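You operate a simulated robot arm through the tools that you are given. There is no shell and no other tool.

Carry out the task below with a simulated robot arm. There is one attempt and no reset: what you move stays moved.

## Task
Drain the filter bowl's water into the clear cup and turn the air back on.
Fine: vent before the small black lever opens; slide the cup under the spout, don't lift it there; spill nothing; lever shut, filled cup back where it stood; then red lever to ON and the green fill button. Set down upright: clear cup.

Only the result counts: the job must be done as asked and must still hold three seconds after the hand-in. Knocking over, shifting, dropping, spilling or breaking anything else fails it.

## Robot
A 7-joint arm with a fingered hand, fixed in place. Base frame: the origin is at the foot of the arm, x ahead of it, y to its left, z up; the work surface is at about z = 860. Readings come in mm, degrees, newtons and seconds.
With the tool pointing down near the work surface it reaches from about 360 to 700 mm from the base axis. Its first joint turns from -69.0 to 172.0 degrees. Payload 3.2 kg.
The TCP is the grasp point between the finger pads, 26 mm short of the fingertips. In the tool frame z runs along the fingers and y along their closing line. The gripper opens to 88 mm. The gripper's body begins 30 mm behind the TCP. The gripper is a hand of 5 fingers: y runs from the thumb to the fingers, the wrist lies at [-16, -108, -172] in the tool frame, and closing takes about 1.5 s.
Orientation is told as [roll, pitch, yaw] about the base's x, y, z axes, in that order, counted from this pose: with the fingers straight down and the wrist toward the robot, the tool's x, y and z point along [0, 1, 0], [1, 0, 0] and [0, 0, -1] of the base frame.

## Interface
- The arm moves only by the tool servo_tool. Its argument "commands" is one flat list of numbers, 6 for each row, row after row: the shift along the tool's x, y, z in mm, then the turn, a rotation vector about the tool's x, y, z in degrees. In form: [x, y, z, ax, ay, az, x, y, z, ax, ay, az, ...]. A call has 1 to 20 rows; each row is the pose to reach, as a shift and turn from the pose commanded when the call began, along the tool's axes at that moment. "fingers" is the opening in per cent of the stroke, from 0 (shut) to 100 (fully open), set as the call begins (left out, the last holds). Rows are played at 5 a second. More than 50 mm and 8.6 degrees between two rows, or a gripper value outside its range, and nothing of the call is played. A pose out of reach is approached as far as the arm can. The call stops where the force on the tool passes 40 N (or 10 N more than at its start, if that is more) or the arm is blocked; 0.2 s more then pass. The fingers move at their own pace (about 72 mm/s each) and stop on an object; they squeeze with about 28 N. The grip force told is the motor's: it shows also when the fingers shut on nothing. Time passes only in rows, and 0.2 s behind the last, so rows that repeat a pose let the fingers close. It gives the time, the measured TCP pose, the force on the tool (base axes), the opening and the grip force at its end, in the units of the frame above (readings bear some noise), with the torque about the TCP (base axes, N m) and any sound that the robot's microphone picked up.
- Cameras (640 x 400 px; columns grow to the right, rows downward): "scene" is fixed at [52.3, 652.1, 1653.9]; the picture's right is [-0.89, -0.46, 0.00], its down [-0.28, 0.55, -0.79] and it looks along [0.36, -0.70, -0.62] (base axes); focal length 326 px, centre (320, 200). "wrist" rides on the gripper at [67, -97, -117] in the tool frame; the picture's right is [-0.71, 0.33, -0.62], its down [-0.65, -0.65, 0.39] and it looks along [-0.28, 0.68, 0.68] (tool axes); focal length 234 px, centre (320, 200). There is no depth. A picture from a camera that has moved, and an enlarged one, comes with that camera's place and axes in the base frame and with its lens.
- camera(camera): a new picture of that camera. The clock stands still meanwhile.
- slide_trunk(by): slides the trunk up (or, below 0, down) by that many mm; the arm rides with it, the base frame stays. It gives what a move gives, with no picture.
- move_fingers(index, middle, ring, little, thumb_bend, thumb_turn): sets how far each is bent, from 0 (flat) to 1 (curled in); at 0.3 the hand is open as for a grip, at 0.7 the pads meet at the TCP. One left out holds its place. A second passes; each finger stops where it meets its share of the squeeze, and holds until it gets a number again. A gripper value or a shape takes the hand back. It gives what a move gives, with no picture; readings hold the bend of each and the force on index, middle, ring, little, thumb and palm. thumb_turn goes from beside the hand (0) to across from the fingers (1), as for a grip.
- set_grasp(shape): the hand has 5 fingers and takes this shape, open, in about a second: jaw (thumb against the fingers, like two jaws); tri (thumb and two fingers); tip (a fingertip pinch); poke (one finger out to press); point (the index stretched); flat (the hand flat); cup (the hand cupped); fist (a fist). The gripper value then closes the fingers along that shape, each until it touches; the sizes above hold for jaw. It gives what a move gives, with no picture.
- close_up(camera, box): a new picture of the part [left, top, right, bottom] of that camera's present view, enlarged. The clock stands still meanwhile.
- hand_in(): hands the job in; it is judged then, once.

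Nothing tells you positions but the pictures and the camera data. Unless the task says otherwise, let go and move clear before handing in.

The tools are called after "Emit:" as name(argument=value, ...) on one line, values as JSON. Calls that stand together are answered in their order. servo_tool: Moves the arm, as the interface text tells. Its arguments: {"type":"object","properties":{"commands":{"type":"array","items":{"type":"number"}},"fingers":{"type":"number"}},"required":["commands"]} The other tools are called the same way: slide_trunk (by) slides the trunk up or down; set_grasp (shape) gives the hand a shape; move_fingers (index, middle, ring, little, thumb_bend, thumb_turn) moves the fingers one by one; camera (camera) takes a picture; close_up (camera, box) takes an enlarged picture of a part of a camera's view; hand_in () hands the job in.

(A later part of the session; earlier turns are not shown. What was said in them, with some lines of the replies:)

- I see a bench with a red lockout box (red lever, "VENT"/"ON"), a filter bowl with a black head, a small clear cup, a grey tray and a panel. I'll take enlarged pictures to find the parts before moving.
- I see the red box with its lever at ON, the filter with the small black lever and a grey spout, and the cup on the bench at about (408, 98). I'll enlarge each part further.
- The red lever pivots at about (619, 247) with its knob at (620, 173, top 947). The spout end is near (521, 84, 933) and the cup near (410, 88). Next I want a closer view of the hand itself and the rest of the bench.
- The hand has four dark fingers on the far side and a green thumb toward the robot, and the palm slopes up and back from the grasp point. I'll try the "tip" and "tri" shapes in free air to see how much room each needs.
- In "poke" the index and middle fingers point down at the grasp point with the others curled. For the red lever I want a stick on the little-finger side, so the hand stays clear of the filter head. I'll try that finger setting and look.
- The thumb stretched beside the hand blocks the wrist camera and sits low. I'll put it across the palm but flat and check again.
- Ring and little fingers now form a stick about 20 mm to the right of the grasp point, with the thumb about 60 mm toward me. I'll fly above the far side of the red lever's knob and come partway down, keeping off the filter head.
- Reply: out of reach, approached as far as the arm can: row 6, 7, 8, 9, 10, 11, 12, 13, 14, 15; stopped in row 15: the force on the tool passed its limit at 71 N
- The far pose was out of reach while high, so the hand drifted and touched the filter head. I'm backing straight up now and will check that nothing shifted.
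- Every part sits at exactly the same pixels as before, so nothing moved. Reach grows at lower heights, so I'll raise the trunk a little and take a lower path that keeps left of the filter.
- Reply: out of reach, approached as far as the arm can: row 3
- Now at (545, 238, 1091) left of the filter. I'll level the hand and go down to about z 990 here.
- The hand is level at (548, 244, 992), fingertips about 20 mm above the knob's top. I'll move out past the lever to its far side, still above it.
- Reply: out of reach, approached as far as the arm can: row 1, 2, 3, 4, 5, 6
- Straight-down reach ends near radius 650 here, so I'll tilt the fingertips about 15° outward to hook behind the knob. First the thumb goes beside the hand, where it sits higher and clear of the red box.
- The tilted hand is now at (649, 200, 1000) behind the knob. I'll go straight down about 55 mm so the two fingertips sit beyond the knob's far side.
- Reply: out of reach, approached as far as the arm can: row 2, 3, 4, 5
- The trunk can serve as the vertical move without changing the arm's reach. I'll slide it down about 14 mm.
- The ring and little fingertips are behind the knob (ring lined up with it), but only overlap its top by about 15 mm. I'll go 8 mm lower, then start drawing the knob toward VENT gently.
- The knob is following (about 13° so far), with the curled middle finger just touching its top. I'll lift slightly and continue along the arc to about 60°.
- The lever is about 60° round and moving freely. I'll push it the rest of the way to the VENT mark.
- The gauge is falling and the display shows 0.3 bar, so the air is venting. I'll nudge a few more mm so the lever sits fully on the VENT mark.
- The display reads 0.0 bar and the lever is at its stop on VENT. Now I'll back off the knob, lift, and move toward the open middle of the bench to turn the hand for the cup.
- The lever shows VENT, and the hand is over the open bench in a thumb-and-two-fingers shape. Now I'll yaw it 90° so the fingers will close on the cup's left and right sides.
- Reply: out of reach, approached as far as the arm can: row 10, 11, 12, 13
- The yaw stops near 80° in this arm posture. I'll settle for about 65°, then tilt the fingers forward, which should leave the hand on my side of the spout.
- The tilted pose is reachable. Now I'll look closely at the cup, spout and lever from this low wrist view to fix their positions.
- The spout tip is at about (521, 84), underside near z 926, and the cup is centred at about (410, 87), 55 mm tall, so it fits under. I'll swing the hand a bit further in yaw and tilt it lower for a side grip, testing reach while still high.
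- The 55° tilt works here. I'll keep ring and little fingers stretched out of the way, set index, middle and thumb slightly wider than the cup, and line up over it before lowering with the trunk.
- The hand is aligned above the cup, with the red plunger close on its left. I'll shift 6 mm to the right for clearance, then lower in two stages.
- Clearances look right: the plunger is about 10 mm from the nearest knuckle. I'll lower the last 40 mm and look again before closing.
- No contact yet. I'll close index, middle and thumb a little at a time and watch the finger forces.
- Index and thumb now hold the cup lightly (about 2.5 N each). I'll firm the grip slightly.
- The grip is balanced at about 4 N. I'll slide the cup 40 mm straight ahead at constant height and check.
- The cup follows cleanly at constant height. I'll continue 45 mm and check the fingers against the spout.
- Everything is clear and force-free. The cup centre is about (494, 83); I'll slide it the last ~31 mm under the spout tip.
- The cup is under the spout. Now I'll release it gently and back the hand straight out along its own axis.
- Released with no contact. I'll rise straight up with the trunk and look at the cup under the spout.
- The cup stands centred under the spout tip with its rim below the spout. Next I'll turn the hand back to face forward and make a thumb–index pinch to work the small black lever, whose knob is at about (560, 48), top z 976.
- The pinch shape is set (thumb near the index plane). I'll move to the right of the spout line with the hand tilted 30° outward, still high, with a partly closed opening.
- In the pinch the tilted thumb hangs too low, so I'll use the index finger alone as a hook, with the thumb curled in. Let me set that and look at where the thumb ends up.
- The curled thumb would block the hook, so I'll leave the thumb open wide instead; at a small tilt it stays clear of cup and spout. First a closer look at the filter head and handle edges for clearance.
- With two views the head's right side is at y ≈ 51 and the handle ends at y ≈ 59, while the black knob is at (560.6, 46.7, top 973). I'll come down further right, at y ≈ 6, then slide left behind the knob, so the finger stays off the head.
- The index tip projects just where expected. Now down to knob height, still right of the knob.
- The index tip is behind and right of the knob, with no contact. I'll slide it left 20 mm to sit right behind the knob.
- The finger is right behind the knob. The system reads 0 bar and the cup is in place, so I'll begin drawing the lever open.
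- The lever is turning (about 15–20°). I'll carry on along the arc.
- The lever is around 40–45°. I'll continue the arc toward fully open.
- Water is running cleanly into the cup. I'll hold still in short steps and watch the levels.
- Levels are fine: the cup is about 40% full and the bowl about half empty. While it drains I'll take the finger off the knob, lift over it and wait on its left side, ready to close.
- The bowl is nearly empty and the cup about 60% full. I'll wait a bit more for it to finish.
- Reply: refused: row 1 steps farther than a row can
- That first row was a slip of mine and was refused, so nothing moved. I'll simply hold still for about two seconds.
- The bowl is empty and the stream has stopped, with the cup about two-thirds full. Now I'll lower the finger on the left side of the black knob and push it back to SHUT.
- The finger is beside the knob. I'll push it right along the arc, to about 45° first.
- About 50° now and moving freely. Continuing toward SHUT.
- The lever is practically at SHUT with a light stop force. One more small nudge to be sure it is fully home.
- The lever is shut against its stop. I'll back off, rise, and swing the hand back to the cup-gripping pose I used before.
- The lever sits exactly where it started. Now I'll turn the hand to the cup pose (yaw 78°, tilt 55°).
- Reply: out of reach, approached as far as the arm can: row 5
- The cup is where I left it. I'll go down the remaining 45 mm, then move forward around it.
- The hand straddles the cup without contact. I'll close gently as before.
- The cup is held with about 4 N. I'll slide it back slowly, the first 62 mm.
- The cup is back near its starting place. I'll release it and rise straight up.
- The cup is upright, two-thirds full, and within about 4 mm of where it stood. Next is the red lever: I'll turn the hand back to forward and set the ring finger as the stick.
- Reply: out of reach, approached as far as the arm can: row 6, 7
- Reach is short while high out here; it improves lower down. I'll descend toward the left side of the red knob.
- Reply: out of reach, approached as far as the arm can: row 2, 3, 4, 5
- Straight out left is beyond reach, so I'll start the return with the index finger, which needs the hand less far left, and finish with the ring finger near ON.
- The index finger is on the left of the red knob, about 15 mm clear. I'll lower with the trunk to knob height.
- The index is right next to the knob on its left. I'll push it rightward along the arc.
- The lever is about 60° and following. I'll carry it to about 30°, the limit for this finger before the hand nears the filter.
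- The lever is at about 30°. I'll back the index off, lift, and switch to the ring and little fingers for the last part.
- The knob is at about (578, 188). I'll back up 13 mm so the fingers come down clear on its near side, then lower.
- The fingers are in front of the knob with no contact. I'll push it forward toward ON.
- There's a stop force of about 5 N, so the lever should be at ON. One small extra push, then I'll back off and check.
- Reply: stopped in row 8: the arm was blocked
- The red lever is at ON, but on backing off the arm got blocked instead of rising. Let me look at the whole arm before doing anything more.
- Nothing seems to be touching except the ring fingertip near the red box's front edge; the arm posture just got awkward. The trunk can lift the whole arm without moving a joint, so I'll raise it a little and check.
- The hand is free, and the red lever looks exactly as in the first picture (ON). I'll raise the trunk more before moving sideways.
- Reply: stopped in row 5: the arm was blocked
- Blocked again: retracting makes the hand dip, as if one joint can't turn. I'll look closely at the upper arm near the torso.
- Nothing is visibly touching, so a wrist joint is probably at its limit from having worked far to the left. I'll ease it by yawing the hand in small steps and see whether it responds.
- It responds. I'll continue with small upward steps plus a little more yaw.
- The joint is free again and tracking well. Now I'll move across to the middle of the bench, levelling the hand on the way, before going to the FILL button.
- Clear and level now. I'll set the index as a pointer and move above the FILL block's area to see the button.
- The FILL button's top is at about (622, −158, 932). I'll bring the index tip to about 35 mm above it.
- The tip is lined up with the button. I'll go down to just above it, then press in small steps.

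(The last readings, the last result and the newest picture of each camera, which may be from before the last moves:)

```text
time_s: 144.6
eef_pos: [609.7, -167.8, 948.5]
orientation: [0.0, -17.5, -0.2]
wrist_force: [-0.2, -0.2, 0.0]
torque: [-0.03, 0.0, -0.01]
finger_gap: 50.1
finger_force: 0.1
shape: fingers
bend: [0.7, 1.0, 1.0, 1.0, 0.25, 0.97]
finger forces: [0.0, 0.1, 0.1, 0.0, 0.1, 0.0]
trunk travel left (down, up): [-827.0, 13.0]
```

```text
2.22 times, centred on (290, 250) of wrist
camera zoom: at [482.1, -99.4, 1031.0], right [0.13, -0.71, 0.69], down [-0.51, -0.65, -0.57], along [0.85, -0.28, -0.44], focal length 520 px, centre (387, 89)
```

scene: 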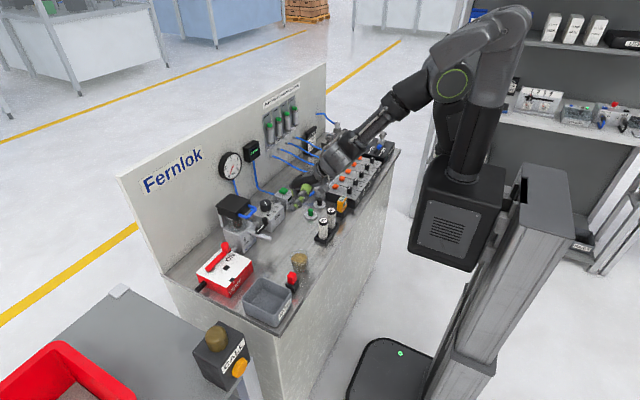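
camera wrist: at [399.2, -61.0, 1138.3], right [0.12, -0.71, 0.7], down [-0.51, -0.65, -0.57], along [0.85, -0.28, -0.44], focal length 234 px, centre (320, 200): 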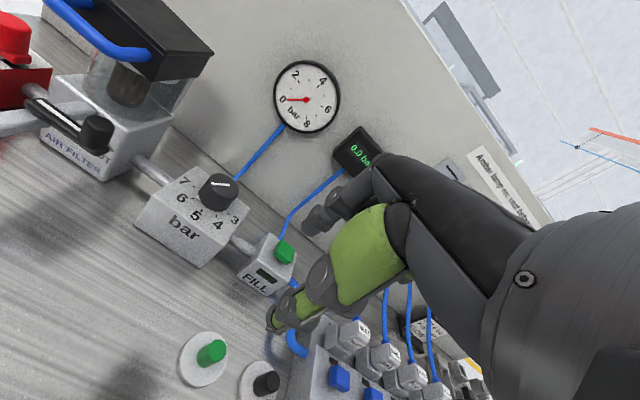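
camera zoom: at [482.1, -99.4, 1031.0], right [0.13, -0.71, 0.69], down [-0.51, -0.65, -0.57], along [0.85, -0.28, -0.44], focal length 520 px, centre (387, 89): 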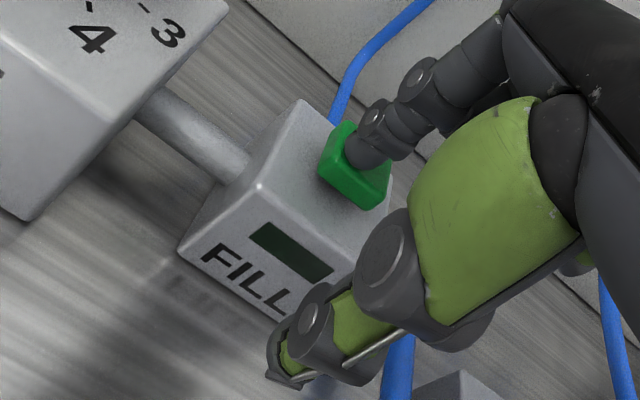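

Not touching yet. I'll keep going down in small steps.

Emit:
servo_tool(commands=[0, -0.9, 2.9, 0, 0, 0, 0, -1.8, 5.7, 0, 0, 0, 0, -1.8, 5.7, 0, 0, 0])

Emit:
close_up(camera="scene", box=[245, 150, 325, 220])

Emit:
close_up(camera="wrist", box=[240, 180, 360, 290])

```text
time_s: 145.4
eef_pos: [609.2, -168.3, 943.2]
orientation: [-0.1, -17.7, -0.3]
wrist_force: [0.5, 0.9, 2.6]
torque: [0.07, -0.1, 0.02]
finger_gap: 50.5
finger_force: 1.6
shape: fingers
bend: [0.7, 1.0, 1.0, 1.0, 0.25, 0.97]
finger forces: [2.9, 0.0, 0.0, 0.0, 0.0, 0.1]
trunk travel left (down, up): [-827.0, 13.0]
heard: click
```

```text
5.71 times, centred on (285, 185) of scene
camera zoom: at [52.3, 652.1, 1653.9], right [-0.89, -0.46, 0.0], down [-0.28, 0.55, -0.79], along [0.36, -0.7, -0.62], focal length 1861 px, centre (520, 286)
```

zoom: 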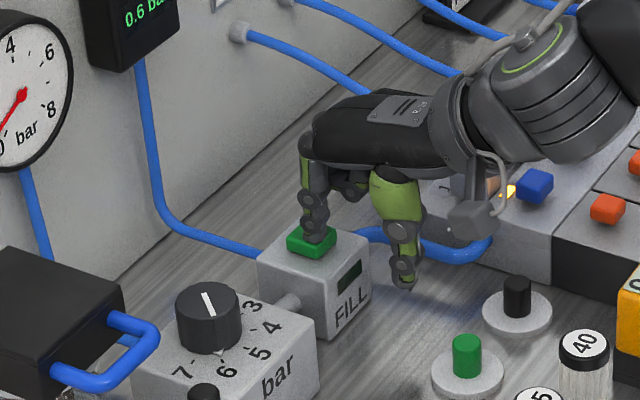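

```text
3.64 times, centred on (300, 235) of wrist
camera zoom: at [481.8, -99.3, 1025.5], right [0.12, -0.71, 0.69], down [-0.51, -0.65, -0.57], along [0.85, -0.28, -0.44], focal length 852 px, centre (393, 73)
```

zoom: 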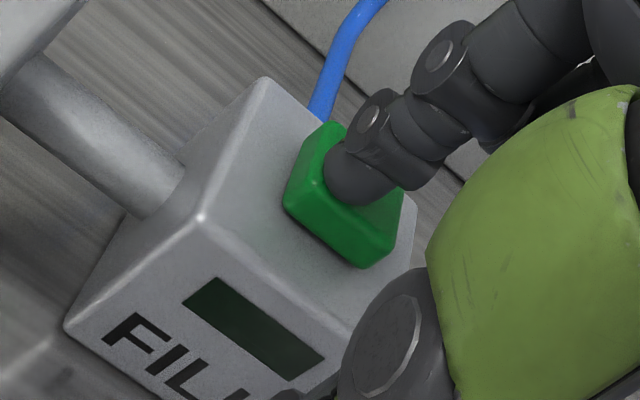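

A click, and the pressure is already rising (0.6 bar). I'll hold briefly and watch it.

Emit:
servo_tool(commands=[0, 0, 0, 0, 0, 0, 0, 0, 0, 0, 0, 0, 0, 0, 0, 0, 0, 0])

Emit:
close_up(camera="scene", box=[215, 130, 325, 220])

```text
time_s: 146.2
eef_pos: [608.0, -167.3, 943.2]
orientation: [0.0, -17.5, -0.2]
wrist_force: [-0.5, -0.7, 3.5]
torque: [0.06, -0.05, 0.02]
finger_gap: 50.5
finger_force: 1.5
shape: fingers
bend: [0.7, 1.0, 1.0, 1.0, 0.25, 0.97]
finger forces: [3.2, 0.1, 0.0, 0.1, 0.0, 0.0]
trunk travel left (down, up): [-827.0, 13.0]
```

```text
4.44 times, centred on (270, 175) of scene
camera zoom: at [52.3, 652.1, 1653.9], right [-0.89, -0.46, 0.0], down [-0.28, 0.55, -0.79], along [0.36, -0.7, -0.62], focal length 1447 px, centre (542, 311)
```

zoom: 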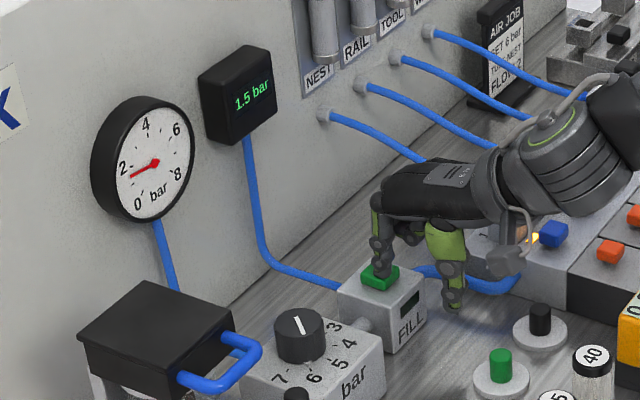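

1.5 bar and climbing. I'll lift off the button to see if it keeps filling by itself.

Emit:
servo_tool(commands=[0, 2.4, -7.6, 0, 0, 0, 0, 4.8, -15, 0, 0, 0, 0, 9, -28.6, 0, 0, 0, 0, 15, -48, 0, 0, 0])

Emit:
close_up(camera="scene", box=[215, 130, 325, 220])

```text
time_s: 147.2
eef_pos: [607.3, -167.2, 994.6]
orientation: [0.0, -17.6, -0.2]
wrist_force: [-0.3, 0.2, 0.1]
torque: [0.02, 0.03, 0.01]
finger_gap: 50.3
finger_force: 0.0
shape: fingers
bend: [0.7, 1.0, 1.0, 1.0, 0.25, 0.97]
finger forces: [0.0, 0.1, 0.0, 0.0, 0.0, 0.0]
trunk travel left (down, up): [-827.0, 13.0]
```

```text
4.44 times, centred on (270, 175) of scene
camera zoom: at [52.3, 652.1, 1653.9], right [-0.89, -0.46, 0.0], down [-0.28, 0.55, -0.79], along [0.36, -0.7, -0.62], focal length 1447 px, centre (542, 311)
```

zoom: 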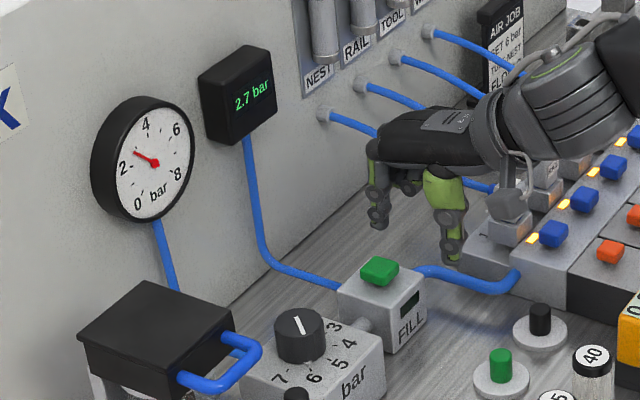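

It keeps filling on its own (2.7 bar). I'll retreat to clear air while it builds.

Emit:
servo_tool(commands=[5, -10, -28, 0, 0, 0, 20, -35, -45, 3, 0, 0, 40, -65, -55, 7, 0, 0, 65, -95, -65, 11, 0, 0, 90, -125, -75, 15, 0, 0, 110, -145, -80, 17.6, 0, 0, 110, -145, -80, 17.6, 0, 0, 110, -145, -80, 17.6, 0, 0, 110, -145, -80, 17.6, 0, 0, 110, -145, -80, 17.6, 0, 0, 110, -145, -80, 17.6, 0, 0, 110, -145, -80, 17.6, 0, 0, 110, -145, -80, 17.6, 0, 0])

Emit:
close_up(camera="scene", box=[215, 130, 325, 220])

Emit:
camera(camera="scene")

Emit:
close_up(camera="scene", box=[180, 180, 340, 330])

```text
time_s: 150.0
eef_pos: [448.7, -56.6, 1023.9]
orientation: [0.0, 0.0, -0.3]
wrist_force: [-0.4, -0.3, 0.2]
torque: [0.0, 0.0, 0.0]
finger_gap: 50.6
finger_force: 0.0
shape: fingers
bend: [0.7, 1.0, 1.0, 1.0, 0.25, 0.97]
finger forces: [0.0, 0.0, 0.0, 0.0, 0.0, 0.0]
trunk travel left (down, up): [-827.0, 13.0]
```

```text
4.44 times, centred on (270, 175) of scene
camera zoom: at [52.3, 652.1, 1653.9], right [-0.89, -0.46, 0.0], down [-0.28, 0.55, -0.79], along [0.36, -0.7, -0.62], focal length 1447 px, centre (542, 311)
```

zoom: 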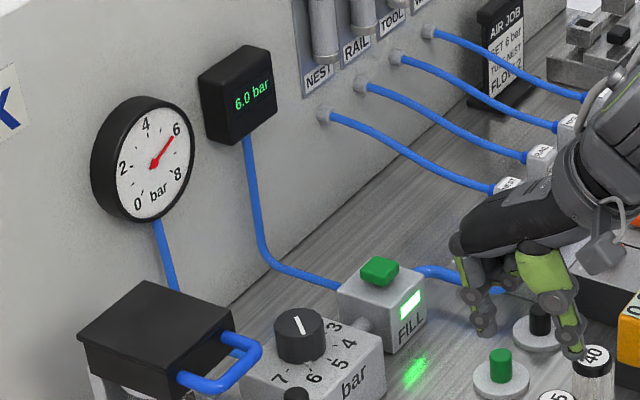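

```text
taken
```

scene: 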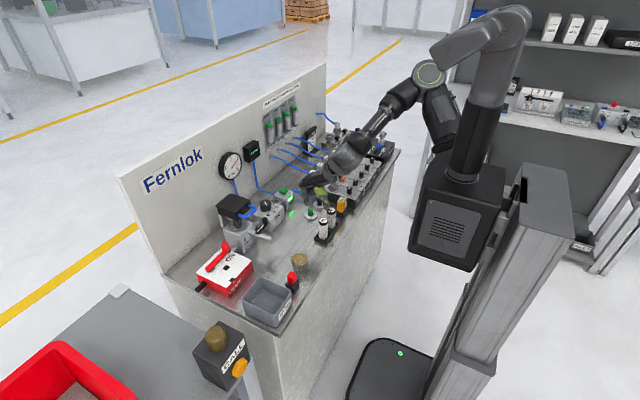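

```text
2.67 times, centred on (260, 255) of scene
camera zoom: at [52.3, 652.1, 1653.9], right [-0.89, -0.46, 0.0], down [-0.28, 0.55, -0.79], along [0.36, -0.7, -0.62], focal length 868 px, centre (480, 53)
```

zoom: 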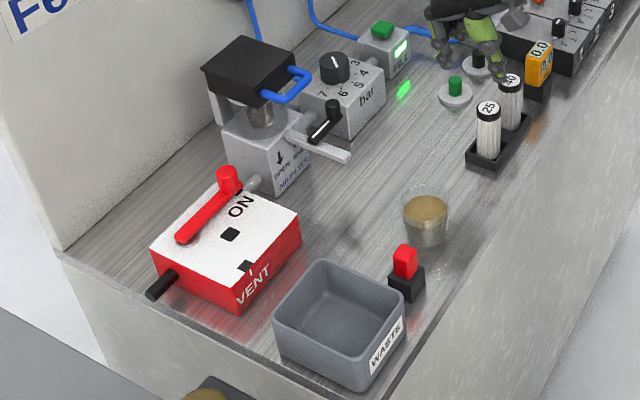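

Pressure is back at 6.0 bar with the FILL light on, the red lever at ON, the black lever shut, and the filled cup back in place. I'll lift the hand well clear and take a last look.

Emit:
servo_tool(commands=[10, -5, -25, 0, 0, 0, 25, -10, -50, 0, 0, 0, 40, -15, -75, 0, 0, 0, 60, -20, -100, 0, 0, 0, 75, -25, -125, 0, 0, 0, 75, -25, -125, 0, 0, 0])

Emit:
set_grasp(shape="jaw")

Emit:
close_up(camera="scene", box=[180, 130, 340, 310])

Emit:
close_up(camera="scene", box=[205, 185, 285, 260])

Emit:
camera(camera="wrist")

```text
time_s: 151.4
eef_pos: [423.1, 18.2, 1150.0]
orientation: [0.2, 0.1, -0.2]
wrist_force: [-0.1, -0.6, -1.0]
torque: [0.03, 0.01, -0.01]
finger_gap: 50.4
finger_force: 0.1
shape: fingers
bend: [0.7, 1.0, 1.0, 1.0, 0.25, 0.97]
finger forces: [0.0, 0.1, 0.1, 0.0, 0.0, 0.1]
trunk travel left (down, up): [-827.0, 13.0]
```

```text
time_s: 152.3
eef_pos: [422.4, 17.6, 1149.8]
orientation: [0.0, -0.1, -0.3]
wrist_force: [0.1, 1.0, 0.2]
torque: [-0.03, 0.01, -0.02]
finger_gap: 87.7
finger_force: 0.1
shape: jaw
bend: [0.3, 0.3, 0.3, 0.3, 0.3, 0.97]
finger forces: [0.0, 0.0, 0.1, 0.0, 0.0, 0.0]
trunk travel left (down, up): [-827.0, 13.0]
```

```text
2.22 times, centred on (260, 220) of scene
camera zoom: at [52.3, 652.1, 1653.9], right [-0.89, -0.46, 0.0], down [-0.28, 0.55, -0.79], along [0.36, -0.7, -0.62], focal length 724 px, centre (453, 156)
```

zoom: 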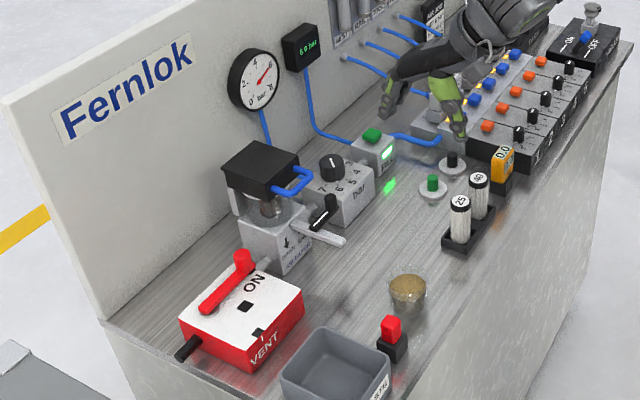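

```text
5.33 times, centred on (245, 222) of scene
camera zoom: at [52.3, 652.1, 1653.9], right [-0.89, -0.46, 0.0], down [-0.28, 0.55, -0.79], along [0.36, -0.7, -0.62], focal length 1737 px, centre (720, 80)
```

zoom: 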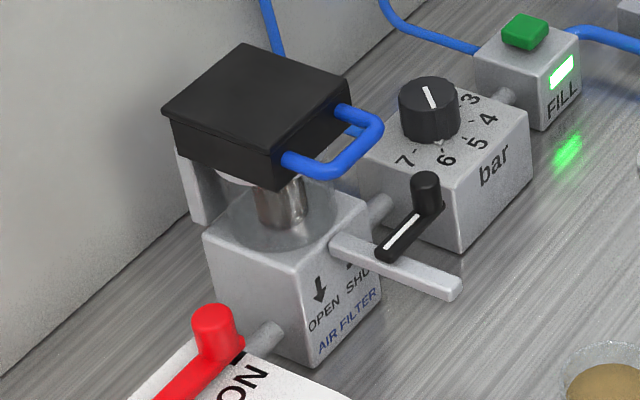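

```text
taken
camera wrist: at [325.7, 86.4, 1265.8], right [0.33, -0.71, 0.62], down [-0.66, -0.65, -0.39], along [0.68, -0.28, -0.68], focal length 234 px, centre (320, 200)
```

wrist: 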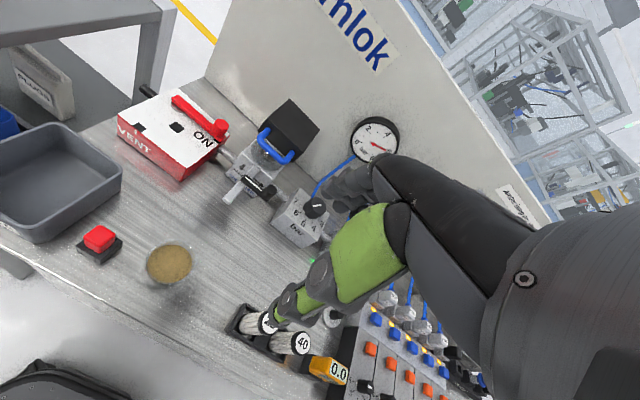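

The bowl is empty, the black lever is shut and the red lever is at ON. The display reads 6.0 bar with the FILL light on, the cup stands upright and filled in its place, and the hand is clear, so I'm handing in.

Emit:
hand_in()

```text
The job is handed in.
```

The filter bowl is drained into the clear cup, the air is back on at 6.0 bar, and the job is handed in. I haven't seen a verdict.

- **Vent:** I turned the red lever to VENT and waited for the display to read 0.0 bar before touching the black lever.
- **Drain:** I slid the cup under the spout without lifting it. The bowl emptied into it with no spill that I could see, leaving the cup about two-thirds full.
- **Reset:** The black lever is shut against its stop. I slid the filled cup back upright, about 4 mm from where it first stood.
- **Air on:** The red lever is at ON. I pressed the green fill button and heard a click. The pressure climbed to 6.0 bar and the FILL light came on.

**Contacts:** Early on, the hand bumped the black head of the filter (about 71 N). Everything I compared was at the same place in the pictures afterwards. Later, while backing off the red lever, the arm stalled twice and a fingertip rested lightly on the front edge of the red box. Nothing there appeared to move.
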